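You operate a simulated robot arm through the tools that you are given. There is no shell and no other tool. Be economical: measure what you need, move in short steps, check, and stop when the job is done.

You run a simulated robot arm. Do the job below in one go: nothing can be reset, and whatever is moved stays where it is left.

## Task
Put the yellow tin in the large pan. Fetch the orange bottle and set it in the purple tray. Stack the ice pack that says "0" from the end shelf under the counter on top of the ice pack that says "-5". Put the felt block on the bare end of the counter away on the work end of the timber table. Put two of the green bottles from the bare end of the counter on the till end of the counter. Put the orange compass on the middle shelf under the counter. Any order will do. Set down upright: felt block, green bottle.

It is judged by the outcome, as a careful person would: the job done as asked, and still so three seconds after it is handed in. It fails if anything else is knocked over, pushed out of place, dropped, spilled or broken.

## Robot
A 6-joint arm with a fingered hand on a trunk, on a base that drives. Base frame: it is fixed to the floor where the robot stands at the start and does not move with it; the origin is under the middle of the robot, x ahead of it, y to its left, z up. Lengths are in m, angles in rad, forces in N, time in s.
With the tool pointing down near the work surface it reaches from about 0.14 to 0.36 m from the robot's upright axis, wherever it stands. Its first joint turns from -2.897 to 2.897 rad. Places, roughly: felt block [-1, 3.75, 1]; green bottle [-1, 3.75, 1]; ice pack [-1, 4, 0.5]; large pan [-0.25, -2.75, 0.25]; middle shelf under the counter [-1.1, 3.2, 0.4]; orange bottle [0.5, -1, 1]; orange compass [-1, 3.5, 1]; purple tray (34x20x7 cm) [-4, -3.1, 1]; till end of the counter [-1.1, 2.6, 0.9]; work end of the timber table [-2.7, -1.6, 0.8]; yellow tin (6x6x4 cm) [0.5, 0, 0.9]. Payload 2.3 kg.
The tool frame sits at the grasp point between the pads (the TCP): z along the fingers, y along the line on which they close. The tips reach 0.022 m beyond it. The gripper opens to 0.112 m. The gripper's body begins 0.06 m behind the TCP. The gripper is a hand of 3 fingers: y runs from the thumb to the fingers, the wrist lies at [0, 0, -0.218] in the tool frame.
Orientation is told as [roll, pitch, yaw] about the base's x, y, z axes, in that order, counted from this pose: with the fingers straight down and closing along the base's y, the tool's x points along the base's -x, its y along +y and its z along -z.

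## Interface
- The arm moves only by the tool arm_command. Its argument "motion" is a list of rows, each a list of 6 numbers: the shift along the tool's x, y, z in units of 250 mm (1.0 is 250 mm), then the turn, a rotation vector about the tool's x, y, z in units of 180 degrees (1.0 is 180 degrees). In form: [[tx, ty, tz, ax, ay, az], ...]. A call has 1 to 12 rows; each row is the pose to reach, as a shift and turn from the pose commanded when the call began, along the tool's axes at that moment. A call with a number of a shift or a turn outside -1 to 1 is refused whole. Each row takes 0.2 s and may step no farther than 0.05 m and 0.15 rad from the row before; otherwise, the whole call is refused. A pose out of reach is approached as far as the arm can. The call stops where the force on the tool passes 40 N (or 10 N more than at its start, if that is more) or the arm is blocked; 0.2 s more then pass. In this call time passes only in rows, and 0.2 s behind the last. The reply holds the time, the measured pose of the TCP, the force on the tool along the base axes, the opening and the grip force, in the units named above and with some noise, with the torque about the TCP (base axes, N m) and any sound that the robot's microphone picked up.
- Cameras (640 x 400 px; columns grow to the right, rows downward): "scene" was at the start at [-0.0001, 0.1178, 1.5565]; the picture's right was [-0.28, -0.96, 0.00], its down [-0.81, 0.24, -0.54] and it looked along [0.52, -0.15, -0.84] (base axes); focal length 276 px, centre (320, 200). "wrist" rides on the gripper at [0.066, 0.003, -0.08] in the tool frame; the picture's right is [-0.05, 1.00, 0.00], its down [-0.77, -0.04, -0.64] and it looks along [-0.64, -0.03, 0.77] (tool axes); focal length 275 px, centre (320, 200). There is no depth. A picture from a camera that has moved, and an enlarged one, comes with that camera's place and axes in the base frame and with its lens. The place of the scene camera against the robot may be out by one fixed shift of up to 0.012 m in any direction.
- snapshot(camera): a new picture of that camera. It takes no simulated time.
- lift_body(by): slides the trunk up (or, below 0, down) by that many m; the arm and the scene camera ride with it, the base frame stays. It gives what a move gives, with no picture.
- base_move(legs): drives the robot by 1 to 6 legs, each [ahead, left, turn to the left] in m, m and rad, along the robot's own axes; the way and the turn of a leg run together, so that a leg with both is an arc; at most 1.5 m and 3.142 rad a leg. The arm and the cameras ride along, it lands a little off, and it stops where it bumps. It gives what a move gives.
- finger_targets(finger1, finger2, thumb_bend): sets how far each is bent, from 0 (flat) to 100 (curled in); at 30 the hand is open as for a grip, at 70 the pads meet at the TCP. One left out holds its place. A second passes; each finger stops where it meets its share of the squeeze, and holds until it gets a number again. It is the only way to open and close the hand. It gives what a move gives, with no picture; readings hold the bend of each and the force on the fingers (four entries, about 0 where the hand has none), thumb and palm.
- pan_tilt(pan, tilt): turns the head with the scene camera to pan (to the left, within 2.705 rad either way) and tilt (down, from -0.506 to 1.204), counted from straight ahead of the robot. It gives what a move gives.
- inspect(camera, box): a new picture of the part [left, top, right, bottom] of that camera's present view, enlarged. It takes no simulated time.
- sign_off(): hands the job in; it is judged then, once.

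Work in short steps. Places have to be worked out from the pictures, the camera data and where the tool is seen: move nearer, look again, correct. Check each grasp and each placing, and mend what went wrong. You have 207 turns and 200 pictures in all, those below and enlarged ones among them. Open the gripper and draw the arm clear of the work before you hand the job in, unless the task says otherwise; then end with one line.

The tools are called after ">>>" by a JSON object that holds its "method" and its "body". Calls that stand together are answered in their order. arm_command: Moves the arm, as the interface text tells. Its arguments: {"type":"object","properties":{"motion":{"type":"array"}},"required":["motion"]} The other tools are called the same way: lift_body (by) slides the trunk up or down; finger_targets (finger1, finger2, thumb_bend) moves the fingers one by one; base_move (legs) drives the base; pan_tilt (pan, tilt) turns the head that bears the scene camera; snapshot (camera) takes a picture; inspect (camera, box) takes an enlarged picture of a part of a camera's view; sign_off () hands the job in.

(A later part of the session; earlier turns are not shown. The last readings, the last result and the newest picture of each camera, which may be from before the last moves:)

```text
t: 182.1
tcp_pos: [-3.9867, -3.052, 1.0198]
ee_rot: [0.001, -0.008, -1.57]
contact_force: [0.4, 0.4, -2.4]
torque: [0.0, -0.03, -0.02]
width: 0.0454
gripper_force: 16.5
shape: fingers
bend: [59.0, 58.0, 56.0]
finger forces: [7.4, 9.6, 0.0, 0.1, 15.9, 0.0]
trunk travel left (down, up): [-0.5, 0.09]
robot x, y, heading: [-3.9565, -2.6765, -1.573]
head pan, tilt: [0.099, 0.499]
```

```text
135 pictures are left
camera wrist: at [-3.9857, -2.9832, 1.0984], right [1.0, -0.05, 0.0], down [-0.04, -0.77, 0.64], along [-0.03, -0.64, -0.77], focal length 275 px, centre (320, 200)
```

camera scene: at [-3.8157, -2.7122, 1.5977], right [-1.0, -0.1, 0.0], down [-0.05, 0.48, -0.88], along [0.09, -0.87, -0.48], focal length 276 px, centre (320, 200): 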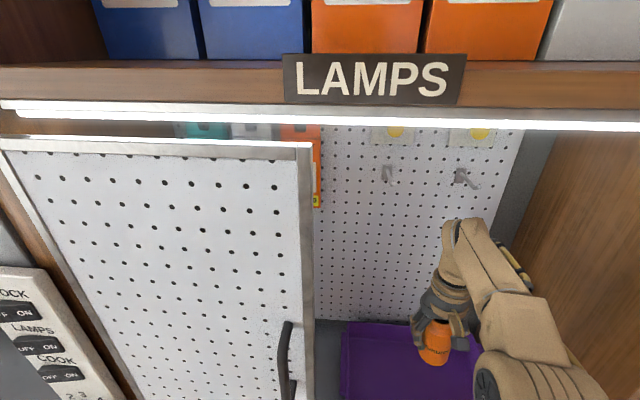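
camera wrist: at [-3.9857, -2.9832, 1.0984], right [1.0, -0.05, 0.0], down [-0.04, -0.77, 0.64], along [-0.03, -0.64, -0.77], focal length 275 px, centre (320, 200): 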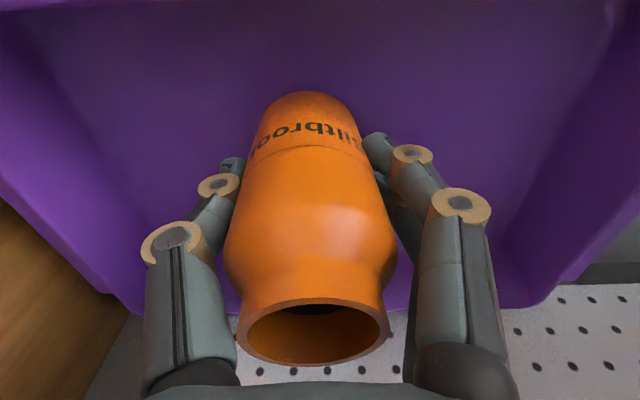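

>>> {"method": "arm_command", "body": {"motion": [[0, 0, 0.02, 0, 0, 0], [0, 0, 0.04, 0, 0, 0]]}}

>>> {"method": "arm_command", "body": {"motion": [[0, 0, 0.016, 0, 0, 0], [0, 0, 0.032, 0, 0, 0]]}}

>>> {"method": "arm_command", "body": {"motion": [[0, 0, 0.016, 0, 0, 0], [0, 0, 0.032, 0, 0, 0]]}}

```text
t: 182.7
tcp_pos: [-3.9872, -3.0525, 1.0088]
ee_rot: [-0.001, -0.008, -1.573]
contact_force: [0.0, 0.3, -2.3]
torque: [0.05, 0.01, 0.0]
width: 0.0451
gripper_force: 16.1
shape: fingers
bend: [59.0, 58.0, 56.0]
finger forces: [7.3, 9.7, 0.0, 0.1, 15.9, 0.0]
trunk travel left (down, up): [-0.5, 0.09]
robot x, y, heading: [-3.9575, -2.6741, -1.572]
head pan, tilt: [0.099, 0.499]
```

```text
t: 183.3
tcp_pos: [-3.9875, -3.0513, 1.001]
ee_rot: [-0.001, -0.01, -1.571]
contact_force: [-0.2, -0.1, -1.2]
torque: [-0.02, -0.04, -0.03]
width: 0.0454
gripper_force: 16.1
shape: fingers
bend: [59.0, 58.0, 56.0]
finger forces: [7.4, 9.6, 0.0, 0.1, 15.9, 0.0]
trunk travel left (down, up): [-0.5, 0.09]
robot x, y, heading: [-3.9578, -2.6736, -1.571]
head pan, tilt: [0.099, 0.499]
```

```text
t: 183.9
tcp_pos: [-3.9872, -3.0515, 0.993]
ee_rot: [0.0, -0.008, -1.572]
contact_force: [-0.4, 0.2, -1.9]
torque: [0.04, -0.02, -0.01]
width: 0.0452
gripper_force: 16.5
shape: fingers
bend: [59.0, 58.0, 56.0]
finger forces: [7.4, 9.7, 0.0, 0.0, 15.9, 0.0]
trunk travel left (down, up): [-0.5, 0.09]
robot x, y, heading: [-3.9607, -2.6774, -1.572]
head pan, tilt: [0.099, 0.499]
```

>>> {"method": "arm_command", "body": {"motion": [[0, 0, 0.016, 0, 0, 0], [0, 0, 0.032, 0, 0, 0]]}}

>>> {"method": "arm_command", "body": {"motion": [[0, 0, 0.016, 0, 0, 0], [0, 0, 0.032, 0, 0, 0]]}}

>>> {"method": "snapshot", "body": {"camera": "wrist"}}

```text
t: 184.5
tcp_pos: [-3.9878, -3.0503, 0.9869]
ee_rot: [-0.001, -0.017, -1.57]
contact_force: [-3.9, -3.2, 36.6]
torque: [-0.03, -0.2, 0.05]
width: 0.0446
gripper_force: 23.0
shape: fingers
bend: [62.0, 61.0, 58.0]
finger forces: [9.2, 11.2, 0.0, 0.0, 25.2, 0.1]
trunk travel left (down, up): [-0.5, 0.09]
robot x, y, heading: [-3.9565, -2.6783, -1.57]
head pan, tilt: [0.099, 0.499]
```

```text
t: 185.1
tcp_pos: [-3.9888, -3.0478, 0.9795]
ee_rot: [-0.001, -0.015, -1.57]
contact_force: [-5.8, 1.0, 43.6]
torque: [-0.01, -0.53, 0.05]
width: 0.0421
gripper_force: 25.1
shape: fingers
bend: [63.0, 61.0, 59.0]
finger forces: [10.1, 11.9, 0.1, 0.0, 29.2, 0.0]
trunk travel left (down, up): [-0.5, 0.09]
robot x, y, heading: [-3.9595, -2.6793, -1.569]
head pan, tilt: [0.099, 0.499]
```

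```text
134 pictures are left
camera wrist: at [-3.9866, -2.9798, 1.0584], right [1.0, -0.05, 0.0], down [-0.04, -0.76, 0.65], along [-0.03, -0.65, -0.76], focal length 275 px, centre (320, 200)
```

wrist: 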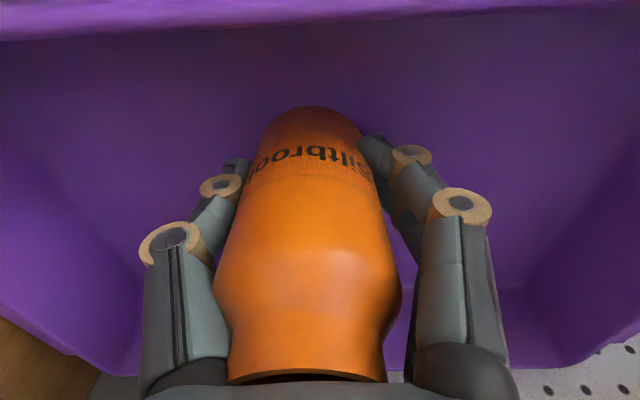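

The bottle stands on the tray floor. Easing the pressure and releasing.

>>> {"method": "arm_command", "body": {"motion": [[0, 0, -0.016, 0, 0, 0]]}}

>>> {"method": "finger_targets", "body": {"finger1": 48, "finger2": 48, "thumb_bend": 44}}

>>> {"method": "finger_targets", "body": {"finger1": 34, "finger2": 34, "thumb_bend": 34}}

>>> {"method": "snapshot", "body": {"camera": "wrist"}}

```text
t: 185.5
tcp_pos: [-3.9897, -3.0481, 0.981]
ee_rot: [-0.001, -0.009, -1.57]
contact_force: [-3.8, 2.4, 14.7]
torque: [-0.01, -0.21, -0.01]
width: 0.0423
gripper_force: 19.3
shape: fingers
bend: [63.0, 61.0, 59.0]
finger forces: [8.7, 9.7, 0.0, 0.0, 20.8, 0.0]
trunk travel left (down, up): [-0.5, 0.09]
robot x, y, heading: [-3.9548, -2.6751, -1.572]
head pan, tilt: [0.099, 0.499]
```

```text
t: 186.5
tcp_pos: [-3.987, -3.0511, 0.9802]
ee_rot: [0.0, -0.008, -1.57]
contact_force: [-0.2, 0.0, 0.5]
torque: [-0.01, 0.02, 0.0]
width: 0.066
gripper_force: 0.1
shape: fingers
bend: [48.0, 48.0, 44.0]
finger forces: [0.0, 0.0, 0.0, 0.0, 0.1, 0.0]
trunk travel left (down, up): [-0.5, 0.09]
robot x, y, heading: [-3.9595, -2.6791, -1.573]
head pan, tilt: [0.099, 0.499]
```

```text
t: 187.5
tcp_pos: [-3.9872, -3.0507, 0.9826]
ee_rot: [0.001, -0.008, -1.571]
contact_force: [-0.7, -0.9, -0.1]
torque: [-0.02, 0.03, 0.03]
width: 0.1001
gripper_force: 0.1
shape: fingers
bend: [34.0, 34.0, 34.0]
finger forces: [0.1, 0.0, 0.0, 0.0, 0.1, 0.0]
trunk travel left (down, up): [-0.5, 0.09]
robot x, y, heading: [-3.96, -2.6766, -1.572]
head pan, tilt: [0.099, 0.499]
```

```text
133 pictures are left
camera wrist: at [-3.9855, -2.9833, 1.0606], right [1.0, -0.05, 0.0], down [-0.04, -0.76, 0.64], along [-0.03, -0.64, -0.77], focal length 275 px, centre (320, 200)
```

wrist: 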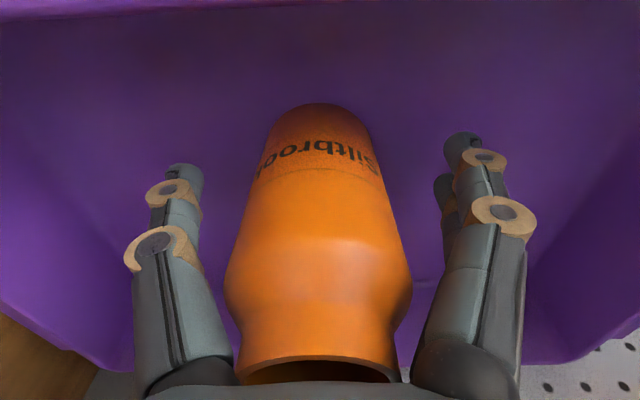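

Bottle stands free in the tray. Rising straight up and checking.

>>> {"method": "arm_command", "body": {"motion": [[0, 0, -0.15, 0, 0, 0], [0, 0, -0.3, 0, 0, 0], [0, 0, -0.45, 0, 0, 0], [0, 0, -0.6, 0, 0, 0], [0, 0, -0.72, 0, 0, 0]]}}

>>> {"method": "snapshot", "body": {"camera": "wrist"}}

>>> {"method": "base_move", "body": {"legs": [[-0.42, 0, 0]]}}

>>> {"method": "snapshot", "body": {"camera": "scene"}}

```text
t: 188.7
tcp_pos: [-3.9877, -3.0504, 1.1627]
ee_rot: [-0.003, -0.01, -1.568]
contact_force: [-0.3, -0.4, 0.0]
torque: [0.01, 0.0, 0.0]
width: 0.1003
gripper_force: 0.2
shape: fingers
bend: [34.0, 34.0, 34.0]
finger forces: [0.0, 0.0, 0.0, 0.0, 0.0, 0.0]
trunk travel left (down, up): [-0.5, 0.09]
robot x, y, heading: [-3.9574, -2.6778, -1.575]
head pan, tilt: [0.099, 0.499]
```

```text
132 pictures are left
camera wrist: at [-3.9858, -2.982, 1.2414], right [1.0, -0.05, 0.0], down [-0.04, -0.76, 0.64], along [-0.03, -0.64, -0.77], focal length 275 px, centre (320, 200)
```

wrist: 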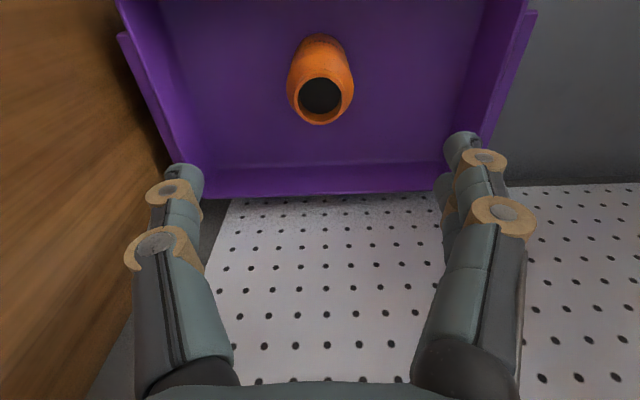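

```text
t: 191.3
tcp_pos: [-3.9875, -2.6249, 1.1615]
ee_rot: [0.0, -0.012, -1.573]
contact_force: [0.4, 0.4, -0.5]
torque: [-0.03, -0.03, -0.01]
width: 0.1002
gripper_force: 0.1
shape: fingers
bend: [34.0, 34.0, 34.0]
finger forces: [0.0, 0.0, 0.1, 0.0, 0.1, 0.1]
trunk travel left (down, up): [-0.5, 0.09]
robot x, y, heading: [-3.9528, -2.251, -1.576]
head pan, tilt: [0.099, 0.499]
```

```text
131 pictures are left
camera scene: at [-3.8143, -2.2871, 1.5978], right [-1.0, -0.1, 0.0], down [-0.05, 0.48, -0.88], along [0.08, -0.87, -0.48], focal length 276 px, centre (320, 200)
```

scene: 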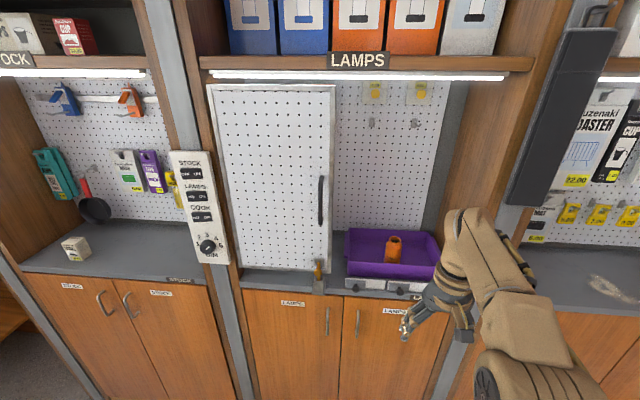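

Bottle stands in the tray. On the way back east I take a look at the work end of the timber table.

>>> {"method": "base_move", "body": {"legs": [[0, 0, 1.575], [1.2, 0, 0]]}}

>>> {"method": "pan_tilt", "body": {"pan": 1.5, "tilt": 0.85}}

>>> {"method": "snapshot", "body": {"camera": "scene"}}

```text
t: 201.2
tcp_pos: [-2.3818, -2.2756, 1.1615]
ee_rot: [0.0, -0.009, 0.008]
contact_force: [-0.7, -0.2, 0.4]
torque: [0.04, 0.04, -0.02]
width: 0.1
gripper_force: 0.1
shape: fingers
bend: [34.0, 34.0, 34.0]
finger forces: [0.1, 0.1, 0.0, 0.0, 0.0, 0.0]
trunk travel left (down, up): [-0.5, 0.09]
robot x, y, heading: [-2.7579, -2.2511, 0.009]
head pan, tilt: [0.099, 0.499]
```

```text
t: 202.7
tcp_pos: [-2.3805, -2.2757, 1.1627]
ee_rot: [0.001, -0.01, 0.007]
contact_force: [0.0, -0.8, 0.0]
torque: [-0.02, 0.0, 0.02]
width: 0.1003
gripper_force: 0.1
shape: fingers
bend: [34.0, 34.0, 34.0]
finger forces: [0.0, 0.0, 0.1, 0.0, 0.0, 0.0]
trunk travel left (down, up): [-0.5, 0.09]
robot x, y, heading: [-2.7569, -2.2517, 0.002]
head pan, tilt: [1.499, 0.85]
```

```text
130 pictures are left
camera scene: at [-2.817, -2.035, 1.5678], right [1.0, -0.07, 0.0], down [-0.05, -0.75, -0.66], along [0.04, 0.66, -0.75], focal length 276 px, centre (320, 200)
```

scene: 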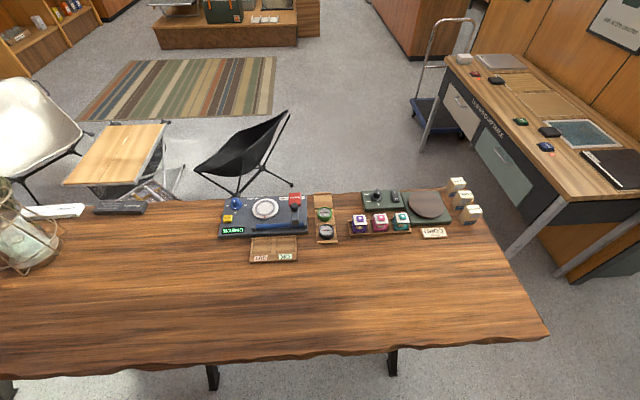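

The table's work end has clear space on its south side (around [-2.6, -1.72]), reachable from this aisle. Now driving back toward the counter.

>>> {"method": "base_move", "body": {"legs": [[1.4, 0, 0], [1.28, 0, 0], [0, 0, 1.57], [1.4, 0, 0], [1.4, 0, 0], [1.4, 0, 0]]}}

>>> {"method": "base_move", "body": {"legs": [[1.4, 0, 0], [0, 0, 1.57]]}}

>>> {"method": "pan_tilt", "body": {"pan": 0.0, "tilt": 0.7}}

>>> {"method": "snapshot", "body": {"camera": "scene"}}

```text
t: 239.3
tcp_pos: [-0.0029, 2.3057, 1.1613]
ee_rot: [0.001, -0.009, 1.569]
contact_force: [-0.1, -0.3, 0.1]
torque: [0.03, -0.02, -0.01]
width: 0.1002
gripper_force: 0.0
shape: fingers
bend: [34.0, 34.0, 34.0]
finger forces: [0.1, 0.1, 0.0, 0.0, 0.0, 0.1]
trunk travel left (down, up): [-0.5, 0.09]
robot x, y, heading: [-0.0336, 1.9325, 1.563]
head pan, tilt: [1.499, 0.85]
```

```text
t: 250.0
tcp_pos: [-0.3985, 3.3375, 1.1619]
ee_rot: [0.0, -0.011, -3.125]
contact_force: [-0.6, 0.0, -0.8]
torque: [-0.02, -0.02, 0.0]
width: 0.1003
gripper_force: 0.2
shape: fingers
bend: [34.0, 34.0, 34.0]
finger forces: [0.0, 0.1, 0.0, 0.0, 0.0, 0.1]
trunk travel left (down, up): [-0.5, 0.09]
robot x, y, heading: [-0.0291, 3.3111, -3.125]
head pan, tilt: [1.499, 0.85]
```

```text
t: 251.6
tcp_pos: [-0.3983, 3.3378, 1.1625]
ee_rot: [0.001, -0.01, -3.123]
contact_force: [-0.9, -0.3, -0.8]
torque: [0.0, -0.01, -0.01]
width: 0.1003
gripper_force: 0.0
shape: fingers
bend: [34.0, 34.0, 34.0]
finger forces: [0.0, 0.1, 0.0, 0.1, 0.0, 0.1]
trunk travel left (down, up): [-0.5, 0.09]
robot x, y, heading: [-0.024, 3.3174, -3.123]
head pan, tilt: [0.0, 0.7]
```

```text
129 pictures are left
camera scene: at [-0.0546, 3.1702, 1.58], right [-0.02, 1.0, 0.0], down [0.64, 0.01, -0.76], along [-0.76, -0.01, -0.64], focal length 276 px, centre (320, 200)
```

scene: 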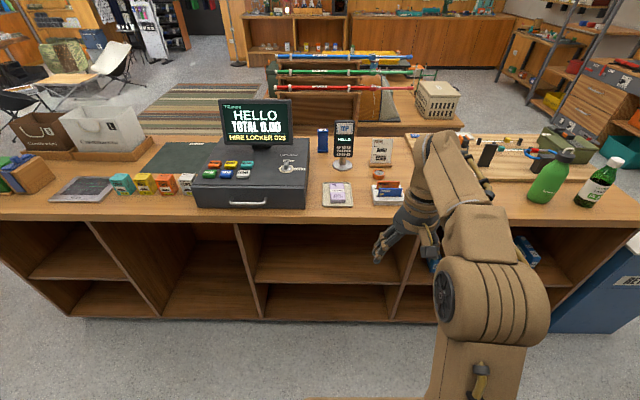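

The bare end is to the right (north). Moving 0.55 m that way for a better view.

>>> {"method": "base_move", "body": {"legs": [[0.0, -0.6, -0.015]]}}

>>> {"method": "snapshot", "body": {"camera": "scene"}}

>>> {"method": "snapshot", "body": {"camera": "wrist"}}

```text
t: 255.0
tcp_pos: [-0.4036, 3.9451, 1.1622]
ee_rot: [0.0, -0.01, -3.138]
contact_force: [0.1, 0.1, -0.6]
torque: [-0.01, -0.01, 0.0]
width: 0.1
gripper_force: 0.0
shape: fingers
bend: [34.0, 34.0, 34.0]
finger forces: [0.0, 0.1, 0.0, 0.0, 0.0, 0.0]
trunk travel left (down, up): [-0.5, 0.09]
robot x, y, heading: [-0.0301, 3.9227, -3.144]
head pan, tilt: [0.0, 0.7]
```

```text
128 pictures are left
camera scene: at [-0.062, 3.7741, 1.5801], right [0.0, 1.0, 0.0], down [0.64, 0.0, -0.76], along [-0.76, 0.0, -0.64], focal length 276 px, centre (320, 200)
```

scene: 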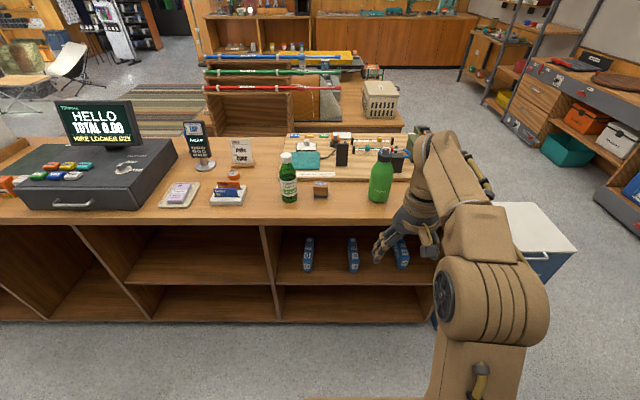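

```text
127 pictures are left
camera wrist: at [-0.3382, 3.943, 1.2409], right [-0.04, -1.0, 0.0], down [-0.76, 0.03, 0.64], along [-0.64, 0.03, -0.77], focal length 275 px, centre (320, 200)
```

wrist: 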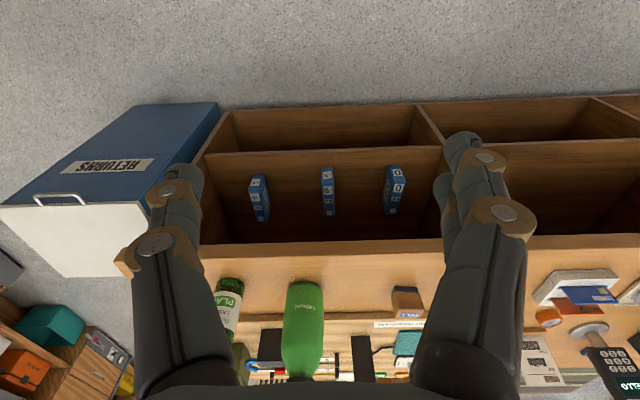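

>>> {"method": "inspect", "body": {"camera": "scene", "box": [160, 110, 440, 285]}}

>>> {"method": "inspect", "body": {"camera": "wrist", "box": [190, 140, 450, 300]}}

```text
2.29 times, centred on (300, 198) of scene
camera zoom: at [-0.062, 3.7741, 1.5801], right [0.0, 1.0, 0.0], down [0.64, 0.0, -0.76], along [-0.76, 0.0, -0.64], focal length 631 px, centre (366, 206)
```

zoom: 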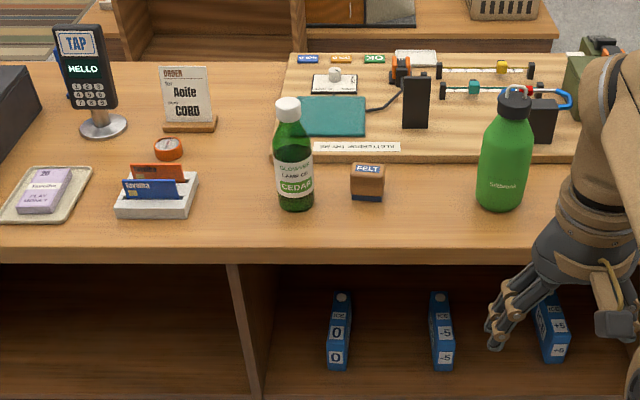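

```text
2.46 times, centred on (320, 220) of wrist
camera zoom: at [-0.3382, 3.943, 1.2409], right [-0.04, -1.0, 0.0], down [-0.76, 0.03, 0.64], along [-0.64, 0.03, -0.77], focal length 678 px, centre (320, 151)
```

zoom: 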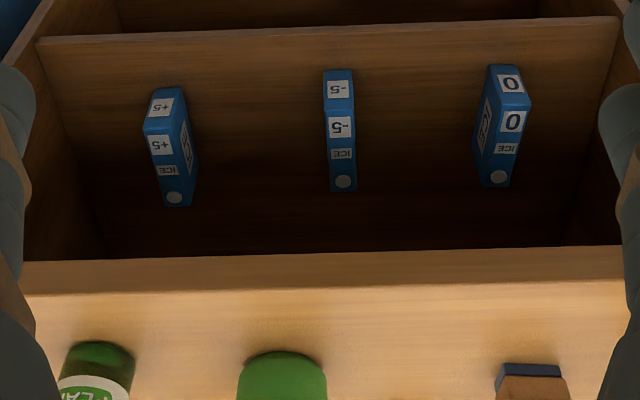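

All targets seen: ice packs "0" (y≈3.74), "-5" (y≈3.94), "+5" (y≈4.15) on the end shelf (z≈0.5); compass, FELT block and three green bottles on top. Ice packs first: they need a horizontal hand. I lower the trunk and roll the hand half a turn so the wrist camera ends up on top.

>>> {"method": "lift_body", "body": {"by": -0.4}}

>>> {"method": "arm_command", "body": {"motion": [[0, 0, 0, 0, 0, 0.0417], [0, 0, 0, 0, 0, 0.0833], [0, 0, 0, 0, 0, 0.125], [0, 0, 0, 0, 0, 0.1667], [0, 0, 0, 0, 0, 0.2083], [0, 0, 0, 0, 0, 0.25], [0, 0, 0, 0, 0, 0.2917], [0, 0, 0, 0, 0, 0.3333], [0, 0, 0, 0, 0, 0.375], [0, 0, 0, 0, 0, 0.4167], [0, 0, 0, 0, 0, 0.4583], [0, 0, 0, 0, 0, 0.5]]}}

>>> {"method": "arm_command", "body": {"motion": [[0, 0, 0, 0, 0, 0.0417], [0, 0, 0, 0, 0, 0.0833], [0, 0, 0, 0, 0, 0.125], [0, 0, 0, 0, 0, 0.1667], [0, 0, 0, 0, 0, 0.2083], [0, 0, 0, 0, 0, 0.25], [0, 0, 0, 0, 0, 0.2917], [0, 0, 0, 0, 0, 0.3333], [0, 0, 0, 0, 0, 0.375], [0, 0, 0, 0, 0, 0.4167], [0, 0, 0, 0, 0, 0.4583], [0, 0, 0, 0, 0, 0.5]]}}

```text
t: 258.9
tcp_pos: [-0.4024, 3.9435, 0.7614]
ee_rot: [0.0, -0.009, -3.136]
contact_force: [-0.2, -1.1, -0.2]
torque: [-0.03, 0.0, -0.01]
width: 0.1002
gripper_force: 0.0
shape: fingers
bend: [34.0, 34.0, 34.0]
finger forces: [0.0, 0.0, 0.0, 0.1, 0.1, 0.0]
trunk travel left (down, up): [-0.1, 0.49]
robot x, y, heading: [-0.0322, 3.9173, -3.137]
head pan, tilt: [0.0, 0.7]
```

```text
t: 261.5
tcp_pos: [-0.4041, 3.9446, 0.7615]
ee_rot: [0.012, 0.0, 1.573]
contact_force: [0.8, 0.6, -0.4]
torque: [-0.01, -0.02, -0.01]
width: 0.1001
gripper_force: 0.1
shape: fingers
bend: [34.0, 34.0, 34.0]
finger forces: [0.1, 0.1, 0.1, 0.0, 0.0, 0.1]
trunk travel left (down, up): [-0.1, 0.49]
robot x, y, heading: [-0.0331, 3.9177, -3.138]
head pan, tilt: [0.0, 0.7]
```

```text
t: 264.1
tcp_pos: [-0.4038, 3.9446, 0.7629]
ee_rot: [0.0, 0.008, 0.002]
contact_force: [-0.3, 0.9, 0.3]
torque: [0.0, 0.0, 0.03]
width: 0.1001
gripper_force: 0.0
shape: fingers
bend: [34.0, 34.0, 34.0]
finger forces: [0.0, 0.1, 0.1, 0.0, 0.0, 0.0]
trunk travel left (down, up): [-0.1, 0.49]
robot x, y, heading: [-0.0296, 3.9178, -3.139]
head pan, tilt: [0.0, 0.7]
```

Roll worked. Now tilting the fingers to horizontal (pointing at the counter) while moving forward and down.

>>> {"method": "arm_command", "body": {"motion": [[0.043, 0, 0.04, 0, 0.0417, 0], [0.087, 0, 0.08, 0, 0.0833, 0], [0.13, 0, 0.12, 0, 0.125, 0], [0.173, 0, 0.16, 0, 0.1667, 0], [0.217, 0, 0.2, 0, 0.2083, 0], [0.26, 0, 0.24, 0, 0.25, 0], [0.303, 0, 0.28, 0, 0.2917, 0], [0.347, 0, 0.32, 0, 0.3333, 0], [0.39, 0, 0.36, 0, 0.375, 0], [0.433, 0, 0.4, 0, 0.4167, 0], [0.477, 0, 0.44, 0, 0.4583, 0], [0.52, 0, 0.48, 0, 0.5, 0]]}}

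>>> {"method": "snapshot", "body": {"camera": "wrist"}}

>>> {"method": "snapshot", "body": {"camera": "scene"}}

```text
t: 266.7
tcp_pos: [-0.4689, 3.9379, 0.6907]
ee_rot: [-0.029, 0.8, 0.001]
contact_force: [0.0, -0.4, -0.3]
torque: [0.0, -0.01, -0.02]
width: 0.1002
gripper_force: 0.1
shape: fingers
bend: [34.0, 34.0, 34.0]
finger forces: [0.1, 0.0, 0.1, 0.0, 0.0, 0.0]
out of reach, approached as far as the arm can: row 6, 7, 8, 9, 10, 11, 12
trunk travel left (down, up): [-0.1, 0.49]
robot x, y, heading: [-0.0284, 3.919, -3.144]
head pan, tilt: [0.0, 0.7]
```

```text
124 pictures are left
camera wrist: at [-0.4583, 3.9441, 0.7935], right [0.01, 1.0, -0.05], down [0.99, -0.01, -0.11], along [-0.11, -0.05, -0.99], focal length 275 px, centre (320, 200)
```

wrist: 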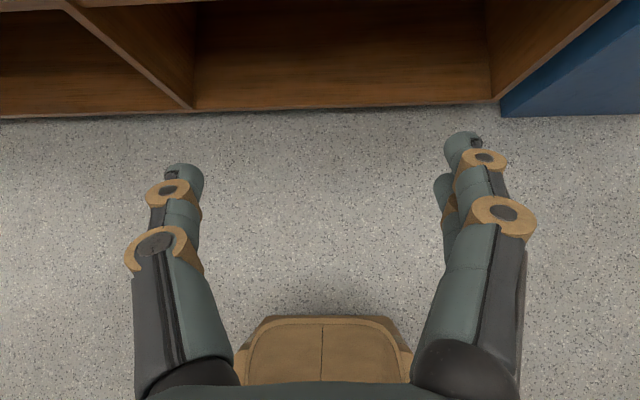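

```text
123 pictures are left
camera scene: at [-0.062, 3.7737, 1.18], right [0.0, 1.0, 0.0], down [0.64, 0.0, -0.76], along [-0.76, 0.0, -0.64], focal length 276 px, centre (320, 200)
```

scene: 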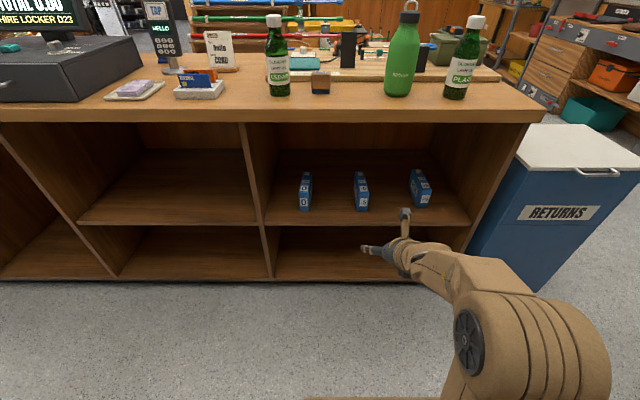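

The wrist stops at ~46° tilt, which is still enough since the wrist stays outside the counter edge. I move in front of the "0" pack and look again.

>>> {"method": "base_move", "body": {"legs": [[0.17, 0.205, 0]]}}

>>> {"method": "lift_body", "body": {"by": -0.06}}

>>> {"method": "snapshot", "body": {"camera": "wrist"}}

>>> {"method": "snapshot", "body": {"camera": "scene"}}

```text
t: 268.6
tcp_pos: [-0.6381, 3.7326, 0.6901]
ee_rot: [-0.03, 0.803, 0.002]
contact_force: [0.7, 0.3, 0.5]
torque: [-0.03, -0.03, 0.03]
width: 0.1002
gripper_force: 0.0
shape: fingers
bend: [34.0, 34.0, 34.0]
finger forces: [0.0, 0.1, 0.0, 0.0, 0.1, 0.0]
trunk travel left (down, up): [-0.1, 0.49]
robot x, y, heading: [-0.1979, 3.7117, -3.136]
head pan, tilt: [0.0, 0.7]
```

```text
t: 269.6
tcp_pos: [-0.639, 3.7323, 0.631]
ee_rot: [-0.029, 0.803, 0.002]
contact_force: [0.3, -0.1, -0.2]
torque: [0.01, 0.01, 0.01]
width: 0.1004
gripper_force: 0.2
shape: fingers
bend: [34.0, 34.0, 34.0]
finger forces: [0.0, 0.0, 0.0, 0.1, 0.0, 0.1]
trunk travel left (down, up): [-0.04, 0.55]
robot x, y, heading: [-0.2026, 3.7108, -3.138]
head pan, tilt: [0.0, 0.7]
```

```text
122 pictures are left
camera wrist: at [-0.6278, 3.739, 0.7337], right [0.01, 1.0, -0.05], down [0.99, -0.01, -0.11], along [-0.11, -0.05, -0.99], focal length 275 px, centre (320, 200)
```

wrist: 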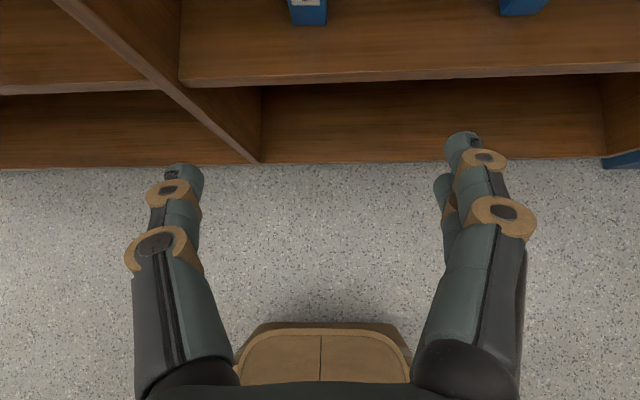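

```text
121 pictures are left
camera scene: at [-0.2315, 3.5686, 1.12], right [0.0, 1.0, 0.0], down [0.64, 0.0, -0.77], along [-0.77, 0.0, -0.64], focal length 276 px, centre (320, 200)
```

scene: 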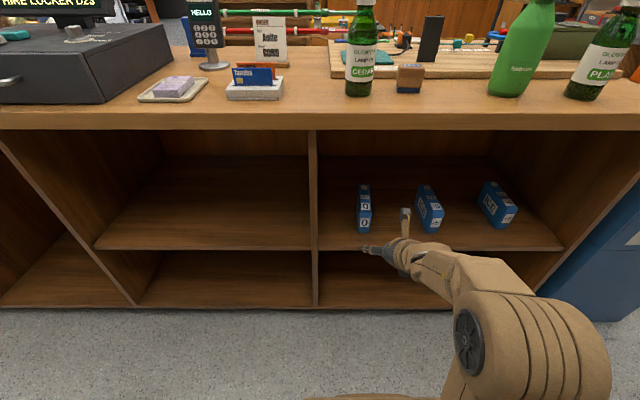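

"0" pack front at [-0.816, 3.717], "-5" at [-0.817, 3.909]. Lining up and driving in with the fingers straddling "0".

>>> {"method": "base_move", "body": {"legs": [[0.12, 0.016, 0]]}}

>>> {"method": "lift_body", "body": {"by": -0.04}}

>>> {"method": "snapshot", "body": {"camera": "wrist"}}

```text
t: 270.8
tcp_pos: [-0.7582, 3.7156, 0.6307]
ee_rot: [-0.029, 0.802, 0.004]
contact_force: [-0.5, 0.3, -0.2]
torque: [0.0, 0.01, 0.0]
width: 0.1004
gripper_force: 0.0
shape: fingers
bend: [34.0, 34.0, 34.0]
finger forces: [0.0, 0.0, 0.0, 0.0, 0.1, 0.0]
trunk travel left (down, up): [-0.04, 0.55]
robot x, y, heading: [-0.3189, 3.6969, -3.141]
head pan, tilt: [0.0, 0.7]
```

```text
t: 271.6
tcp_pos: [-0.7579, 3.7166, 0.5903]
ee_rot: [-0.029, 0.803, 0.003]
contact_force: [0.0, 0.0, 0.4]
torque: [0.0, -0.02, 0.03]
width: 0.1003
gripper_force: 0.0
shape: fingers
bend: [34.0, 34.0, 34.0]
finger forces: [0.1, 0.1, 0.0, 0.0, 0.1, 0.0]
trunk travel left (down, up): [0.0, 0.59]
robot x, y, heading: [-0.3219, 3.6959, -3.14]
head pan, tilt: [0.0, 0.7]
```

```text
120 pictures are left
camera wrist: at [-0.7474, 3.7224, 0.6936], right [0.01, 1.0, -0.05], down [0.99, -0.01, -0.11], along [-0.11, -0.05, -0.99], focal length 275 px, centre (320, 200)
```

wrist: 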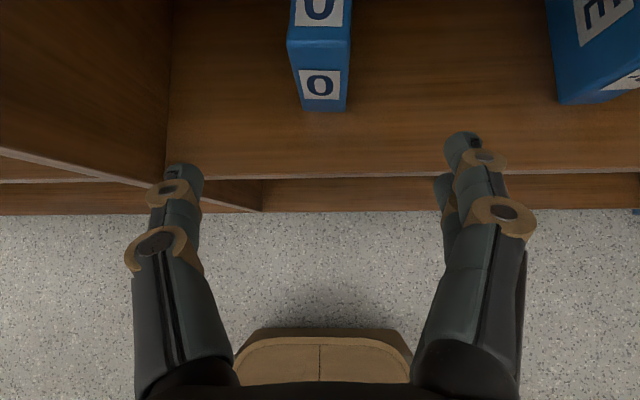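

Re-triangulating with both views: shelf z≈0.447, "0" pack front x≈-0.862, y≈3.713, top z≈0.525. Lowering the hand to TCP z≈0.50 with a bit less tilt.

>>> {"method": "arm_command", "body": {"motion": [[-0.065, 0, 0.0625, 0, -0.0112, 0], [-0.13, 0, 0.125, 0, -0.0225, 0], [-0.194, 0, 0.1875, 0, -0.0337, 0], [-0.259, 0, 0.25, 0, -0.045, 0]]}}

>>> {"method": "snapshot", "body": {"camera": "wrist"}}

```text
t: 272.6
tcp_pos: [-0.7574, 3.7148, 0.5013]
ee_rot: [-0.026, 0.661, 0.01]
contact_force: [-0.4, 1.1, 0.1]
torque: [0.0, 0.03, 0.02]
width: 0.1006
gripper_force: 0.1
shape: fingers
bend: [34.0, 34.0, 34.0]
finger forces: [0.0, 0.0, 0.0, 0.0, 0.0, 0.0]
trunk travel left (down, up): [0.0, 0.59]
robot x, y, heading: [-0.3195, 3.6947, -3.139]
head pan, tilt: [0.0, 0.7]
```

```text
119 pictures are left
camera wrist: at [-0.7625, 3.7203, 0.604], right [0.01, 1.0, -0.05], down [1.0, -0.01, 0.03], along [0.03, -0.05, -1.0], focal length 275 px, centre (320, 200)
```

wrist: 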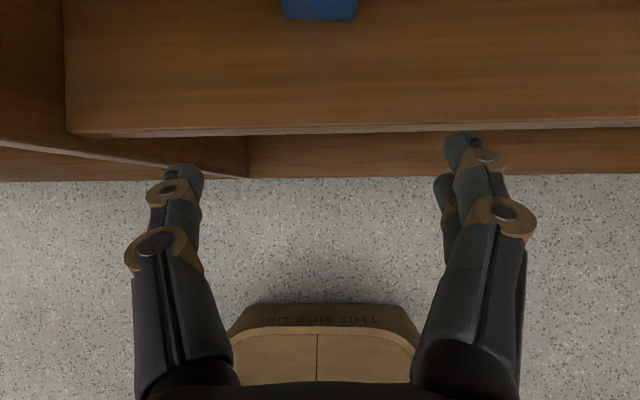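

Consistent. Driving in 0.135 m so the pads come either side of the pack, then close.

>>> {"method": "base_move", "body": {"legs": [[0.135, 0.001, 0]]}}

>>> {"method": "snapshot", "body": {"camera": "wrist"}}

```text
t: 273.9
tcp_pos: [-0.8919, 3.7128, 0.5012]
ee_rot: [-0.028, 0.662, 0.008]
contact_force: [-0.4, 0.1, 0.6]
torque: [0.08, -0.04, -0.02]
width: 0.1003
gripper_force: 0.2
shape: fingers
bend: [34.0, 34.0, 34.0]
finger forces: [0.1, 0.0, 0.0, 0.1, 0.7, 0.0]
trunk travel left (down, up): [0.0, 0.59]
robot x, y, heading: [-0.4571, 3.6937, -3.139]
head pan, tilt: [0.0, 0.7]
```

```text
118 pictures are left
camera wrist: at [-0.8974, 3.7183, 0.6044], right [0.01, 1.0, -0.05], down [1.0, -0.01, 0.03], along [0.03, -0.05, -1.0], focal length 275 px, centre (320, 200)
```

wrist: 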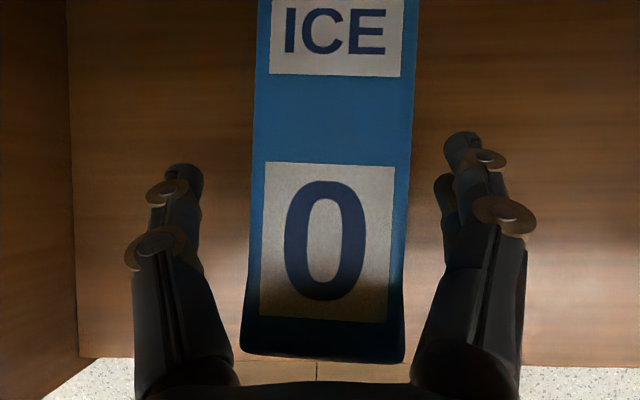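

Fingers straddle the "0" pack well. Closing.

>>> {"method": "finger_targets", "body": {"finger1": 72, "finger2": 72, "thumb_bend": 72}}

>>> {"method": "arm_command", "body": {"motion": [[0.025, 0, -0.032, 0, 0, 0], [0.05, 0, -0.064, 0, 0, 0]]}}

>>> {"method": "snapshot", "body": {"camera": "wrist"}}

>>> {"method": "snapshot", "body": {"camera": "scene"}}

```text
t: 274.9
tcp_pos: [-0.8927, 3.7121, 0.5015]
ee_rot: [-0.026, 0.662, 0.008]
contact_force: [0.4, 0.9, -0.7]
torque: [0.06, 0.03, -0.03]
width: 0.0349
gripper_force: 16.4
shape: fingers
bend: [56.0, 57.0, 63.0]
finger forces: [8.4, 8.6, 0.1, 0.0, 16.2, 0.0]
trunk travel left (down, up): [0.0, 0.59]
robot x, y, heading: [-0.4521, 3.696, -3.135]
head pan, tilt: [0.0, 0.7]
```

```text
t: 275.5
tcp_pos: [-0.8927, 3.7127, 0.5212]
ee_rot: [-0.027, 0.662, 0.008]
contact_force: [0.4, -0.4, -4.6]
torque: [0.05, -0.14, 0.01]
width: 0.0347
gripper_force: 16.1
shape: fingers
bend: [56.0, 57.0, 63.0]
finger forces: [8.0, 8.1, 0.0, 0.0, 16.1, 0.0]
trunk travel left (down, up): [0.0, 0.59]
robot x, y, heading: [-0.454, 3.6953, -3.127]
head pan, tilt: [0.0, 0.7]
```

```text
117 pictures are left
camera wrist: at [-0.8974, 3.719, 0.6243], right [0.01, 1.0, -0.05], down [1.0, -0.01, 0.03], along [0.03, -0.05, -1.0], focal length 275 px, centre (320, 200)
```

wrist: 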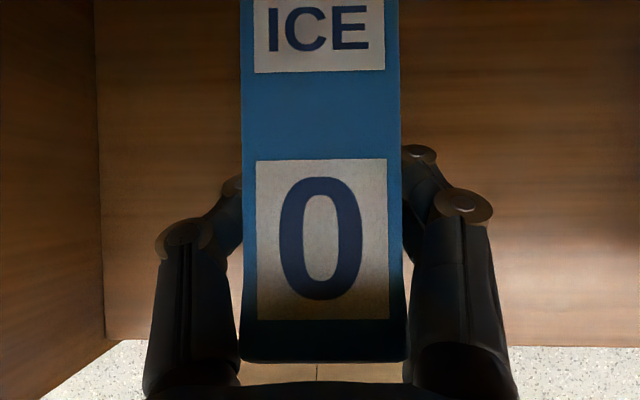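

```text
116 pictures are left
camera scene: at [-0.4863, 3.5506, 1.08], right [0.0, 1.0, 0.0], down [0.64, 0.0, -0.76], along [-0.76, 0.0, -0.64], focal length 276 px, centre (320, 200)
```

scene: 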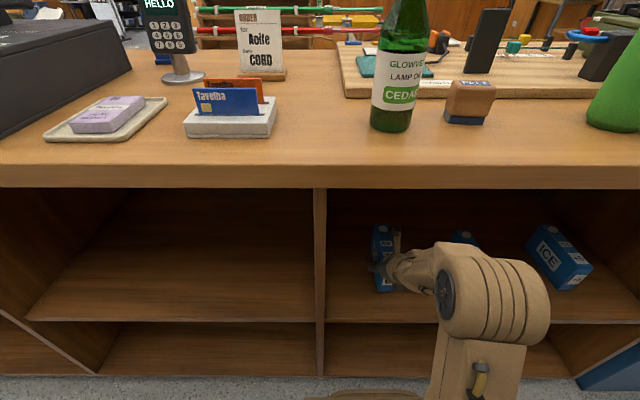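

Pack lifted (≈0.45 kg). I raise it with the trunk above the neighbours' height, shift part way toward "-5" and measure it.

>>> {"method": "lift_body", "body": {"by": 0.11}}

>>> {"method": "base_move", "body": {"legs": [[0, -0.1, 0]]}}

>>> {"method": "snapshot", "body": {"camera": "wrist"}}

>>> {"method": "snapshot", "body": {"camera": "scene"}}

```text
t: 277.0
tcp_pos: [-0.8925, 3.7133, 0.6316]
ee_rot: [-0.028, 0.661, 0.008]
contact_force: [-0.6, 0.4, -5.1]
torque: [0.01, -0.16, 0.03]
width: 0.0348
gripper_force: 16.2
shape: fingers
bend: [56.0, 57.0, 63.0]
finger forces: [8.1, 8.2, 0.1, 0.0, 16.1, 0.0]
trunk travel left (down, up): [-0.11, 0.48]
robot x, y, heading: [-0.4585, 3.6936, -3.134]
head pan, tilt: [0.0, 0.7]
```

```text
t: 278.1
tcp_pos: [-0.8922, 3.8137, 0.6319]
ee_rot: [-0.026, 0.661, 0.009]
contact_force: [-0.2, -0.3, -3.2]
torque: [0.0, -0.12, -0.01]
width: 0.035
gripper_force: 16.6
shape: fingers
bend: [56.0, 57.0, 63.0]
finger forces: [8.2, 8.0, 0.0, 0.0, 16.3, 0.0]
trunk travel left (down, up): [-0.11, 0.48]
robot x, y, heading: [-0.4564, 3.7962, -3.137]
head pan, tilt: [0.0, 0.7]
```

```text
115 pictures are left
camera wrist: at [-0.898, 3.8198, 0.7343], right [0.01, 1.0, -0.05], down [1.0, -0.01, 0.03], along [0.03, -0.05, -1.0], focal length 275 px, centre (320, 200)
```

wrist: 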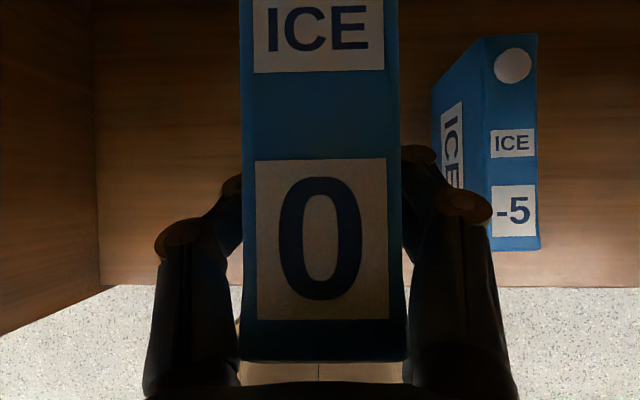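

```text
114 pictures are left
camera scene: at [-0.4868, 3.6515, 1.19], right [0.0, 1.0, 0.0], down [0.64, 0.0, -0.76], along [-0.76, 0.0, -0.64], focal length 276 px, centre (320, 200)
```

scene: 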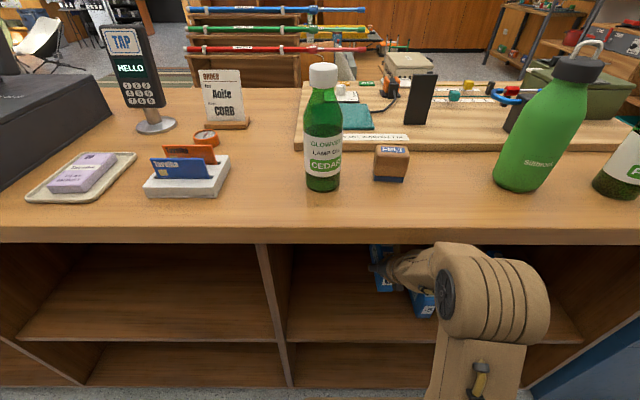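

"-5" top centre y≈3.950, front x≈-0.854; held pack y≈3.817, front x≈-0.852. Shift 0.133 m right.

>>> {"method": "base_move", "body": {"legs": [[0, -0.133, 0]]}}

>>> {"method": "snapshot", "body": {"camera": "wrist"}}

>>> {"method": "inspect", "body": {"camera": "scene", "box": [300, 220, 500, 345]}}

```text
t: 279.4
tcp_pos: [-0.8934, 3.9467, 0.6305]
ee_rot: [-0.027, 0.661, 0.008]
contact_force: [-0.1, 0.4, -4.8]
torque: [0.04, -0.17, 0.02]
width: 0.0352
gripper_force: 16.4
shape: fingers
bend: [56.0, 57.0, 63.0]
finger forces: [8.2, 8.1, 0.1, 0.0, 16.1, 0.0]
trunk travel left (down, up): [-0.11, 0.48]
robot x, y, heading: [-0.4558, 3.9277, -3.138]
head pan, tilt: [0.0, 0.7]
```

```text
113 pictures are left
camera wrist: at [-0.8985, 3.9534, 0.7342], right [0.01, 1.0, -0.05], down [1.0, -0.01, 0.03], along [0.03, -0.05, -1.0], focal length 275 px, centre (320, 200)
```

wrist: 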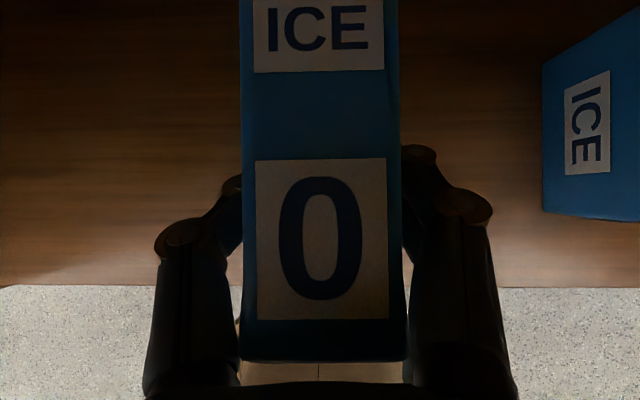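

```text
3.20 times, centred on (400, 282) of scene
camera zoom: at [-0.4875, 3.7848, 1.19], right [0.0, 1.0, 0.0], down [0.64, 0.0, -0.76], along [-0.76, 0.0, -0.64], focal length 883 px, centre (64, -64)
```

zoom: 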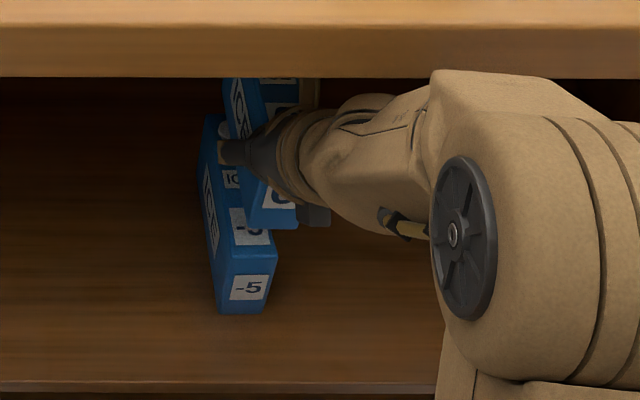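

Checking the lateral alignment with a stronger zoom.

>>> {"method": "inspect", "body": {"camera": "scene", "box": [355, 240, 405, 322]}}

```text
4.88 times, centred on (380, 281) of scene
camera zoom: at [-0.4875, 3.7848, 1.19], right [0.0, 1.0, 0.0], down [0.64, 0.0, -0.76], along [-0.76, 0.0, -0.64], focal length 1346 px, centre (27, -195)
```

zoom: 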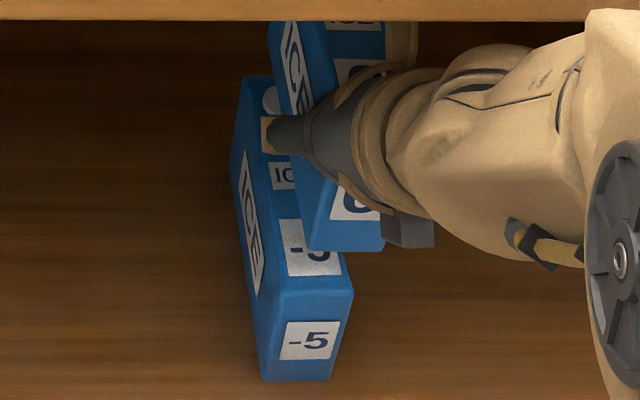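

Relative to "-5", the held pack sits ~9 mm too far right; correcting and lowering toward contact.

>>> {"method": "arm_command", "body": {"motion": [[0, -0.034, 0, 0, 0, 0], [-0.05, -0.034, 0.063, 0, 0, 0], [-0.093, -0.034, 0.12, 0, 0, 0]]}}

>>> {"method": "inspect", "body": {"camera": "scene", "box": [355, 240, 405, 322]}}

```text
t: 280.2
tcp_pos: [-0.8934, 3.9384, 0.5943]
ee_rot: [-0.026, 0.664, 0.008]
contact_force: [-1.1, -1.1, 7.2]
torque: [0.17, 0.04, -0.09]
width: 0.0349
gripper_force: 18.2
shape: fingers
bend: [57.0, 57.0, 64.0]
finger forces: [9.0, 8.8, 0.0, 0.0, 18.7, 0.1]
trunk travel left (down, up): [-0.11, 0.48]
robot x, y, heading: [-0.4557, 3.9316, -3.136]
head pan, tilt: [0.0, 0.7]
```

```text
4.88 times, centred on (380, 281) of scene
camera zoom: at [-0.4859, 3.7845, 1.1903], right [0.0, 1.0, 0.0], down [0.64, 0.0, -0.77], along [-0.77, 0.0, -0.64], focal length 1346 px, centre (27, -195)
```

zoom: 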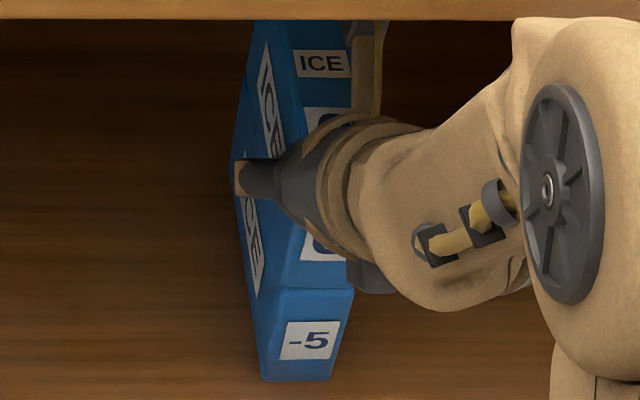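

Contact made; the packs line up. Opening gently.

>>> {"method": "finger_targets", "body": {"finger1": 53, "finger2": 53, "thumb_bend": 59}}

>>> {"method": "inspect", "body": {"camera": "scene", "box": [355, 240, 405, 322]}}

>>> {"method": "snapshot", "body": {"camera": "wrist"}}

```text
t: 281.2
tcp_pos: [-0.8944, 3.938, 0.5939]
ee_rot: [-0.026, 0.662, 0.009]
contact_force: [0.1, -1.4, 2.1]
torque: [-0.04, 0.0, 0.0]
width: 0.0396
gripper_force: 1.3
shape: fingers
bend: [53.0, 53.0, 59.0]
finger forces: [0.3, 0.5, 0.1, 0.0, 2.1, 0.0]
trunk travel left (down, up): [-0.11, 0.48]
robot x, y, heading: [-0.4565, 3.93, -3.141]
head pan, tilt: [0.0, 0.7]
```

```text
4.88 times, centred on (380, 281) of scene
camera zoom: at [-0.4868, 3.7846, 1.19], right [0.0, 1.0, 0.0], down [0.64, 0.0, -0.77], along [-0.77, 0.0, -0.64], focal length 1346 px, centre (27, -195)
```

zoom: 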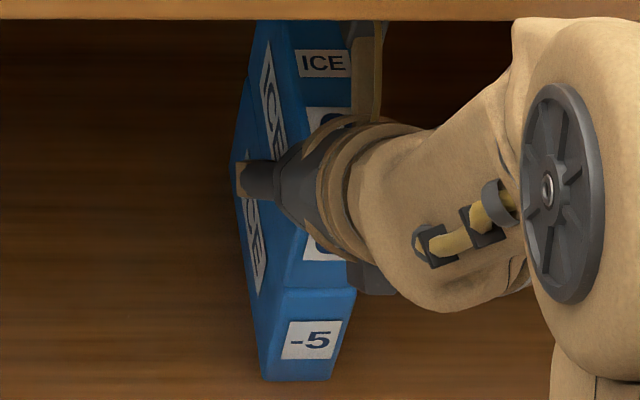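

```text
108 pictures are left
camera wrist: at [-0.8985, 3.944, 0.6969], right [0.01, 1.0, -0.05], down [1.0, -0.01, 0.03], along [0.03, -0.05, -1.0], focal length 275 px, centre (320, 200)
```

wrist: 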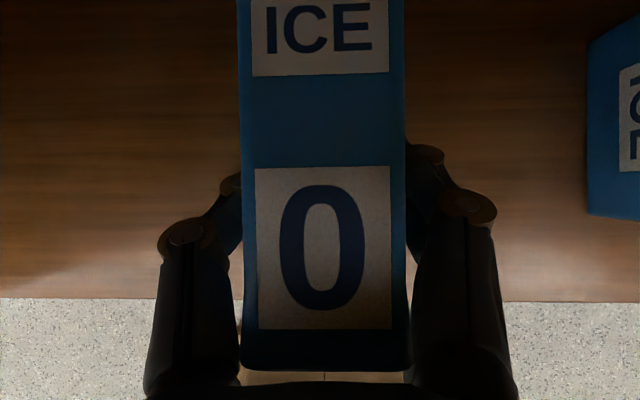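

Stable. Opening fully but moderately, then backing straight out.

>>> {"method": "finger_targets", "body": {"finger1": 42, "finger2": 42, "thumb_bend": 42}}

>>> {"method": "base_move", "body": {"legs": [[-0.35, 0, 0]]}}

>>> {"method": "snapshot", "body": {"camera": "scene"}}

```text
t: 282.2
tcp_pos: [-0.8936, 3.9382, 0.5929]
ee_rot: [-0.027, 0.662, 0.008]
contact_force: [0.2, -0.5, 0.4]
torque: [0.02, -0.01, -0.02]
width: 0.0776
gripper_force: 0.3
shape: fingers
bend: [42.0, 42.0, 42.0]
finger forces: [0.1, 0.0, 0.1, 0.1, 0.6, 0.0]
trunk travel left (down, up): [-0.11, 0.48]
robot x, y, heading: [-0.4563, 3.9265, -3.135]
head pan, tilt: [0.0, 0.7]
```

```text
t: 284.5
tcp_pos: [-0.5437, 3.9397, 0.5939]
ee_rot: [-0.025, 0.661, 0.01]
contact_force: [0.9, 0.3, 0.0]
torque: [0.02, -0.01, -0.03]
width: 0.0773
gripper_force: 0.1
shape: fingers
bend: [42.0, 42.0, 42.0]
finger forces: [0.1, 0.0, 0.0, 0.1, 0.0, 0.0]
trunk travel left (down, up): [-0.11, 0.48]
robot x, y, heading: [-0.1069, 3.9299, -3.141]
head pan, tilt: [0.0, 0.7]
```

```text
107 pictures are left
camera scene: at [-0.1379, 3.7864, 1.19], right [-0.01, 1.0, 0.0], down [0.64, 0.0, -0.76], along [-0.76, 0.0, -0.64], focal length 276 px, centre (320, 200)
```

scene: 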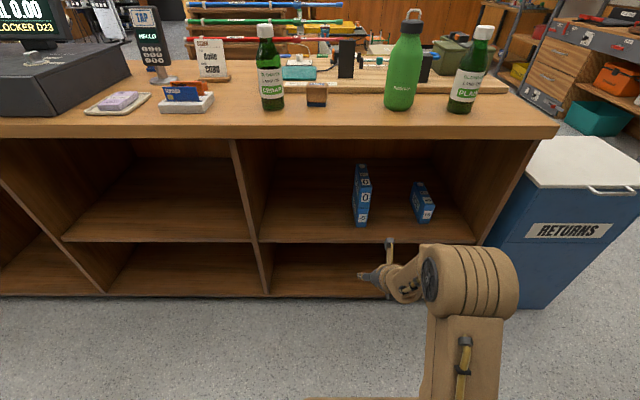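

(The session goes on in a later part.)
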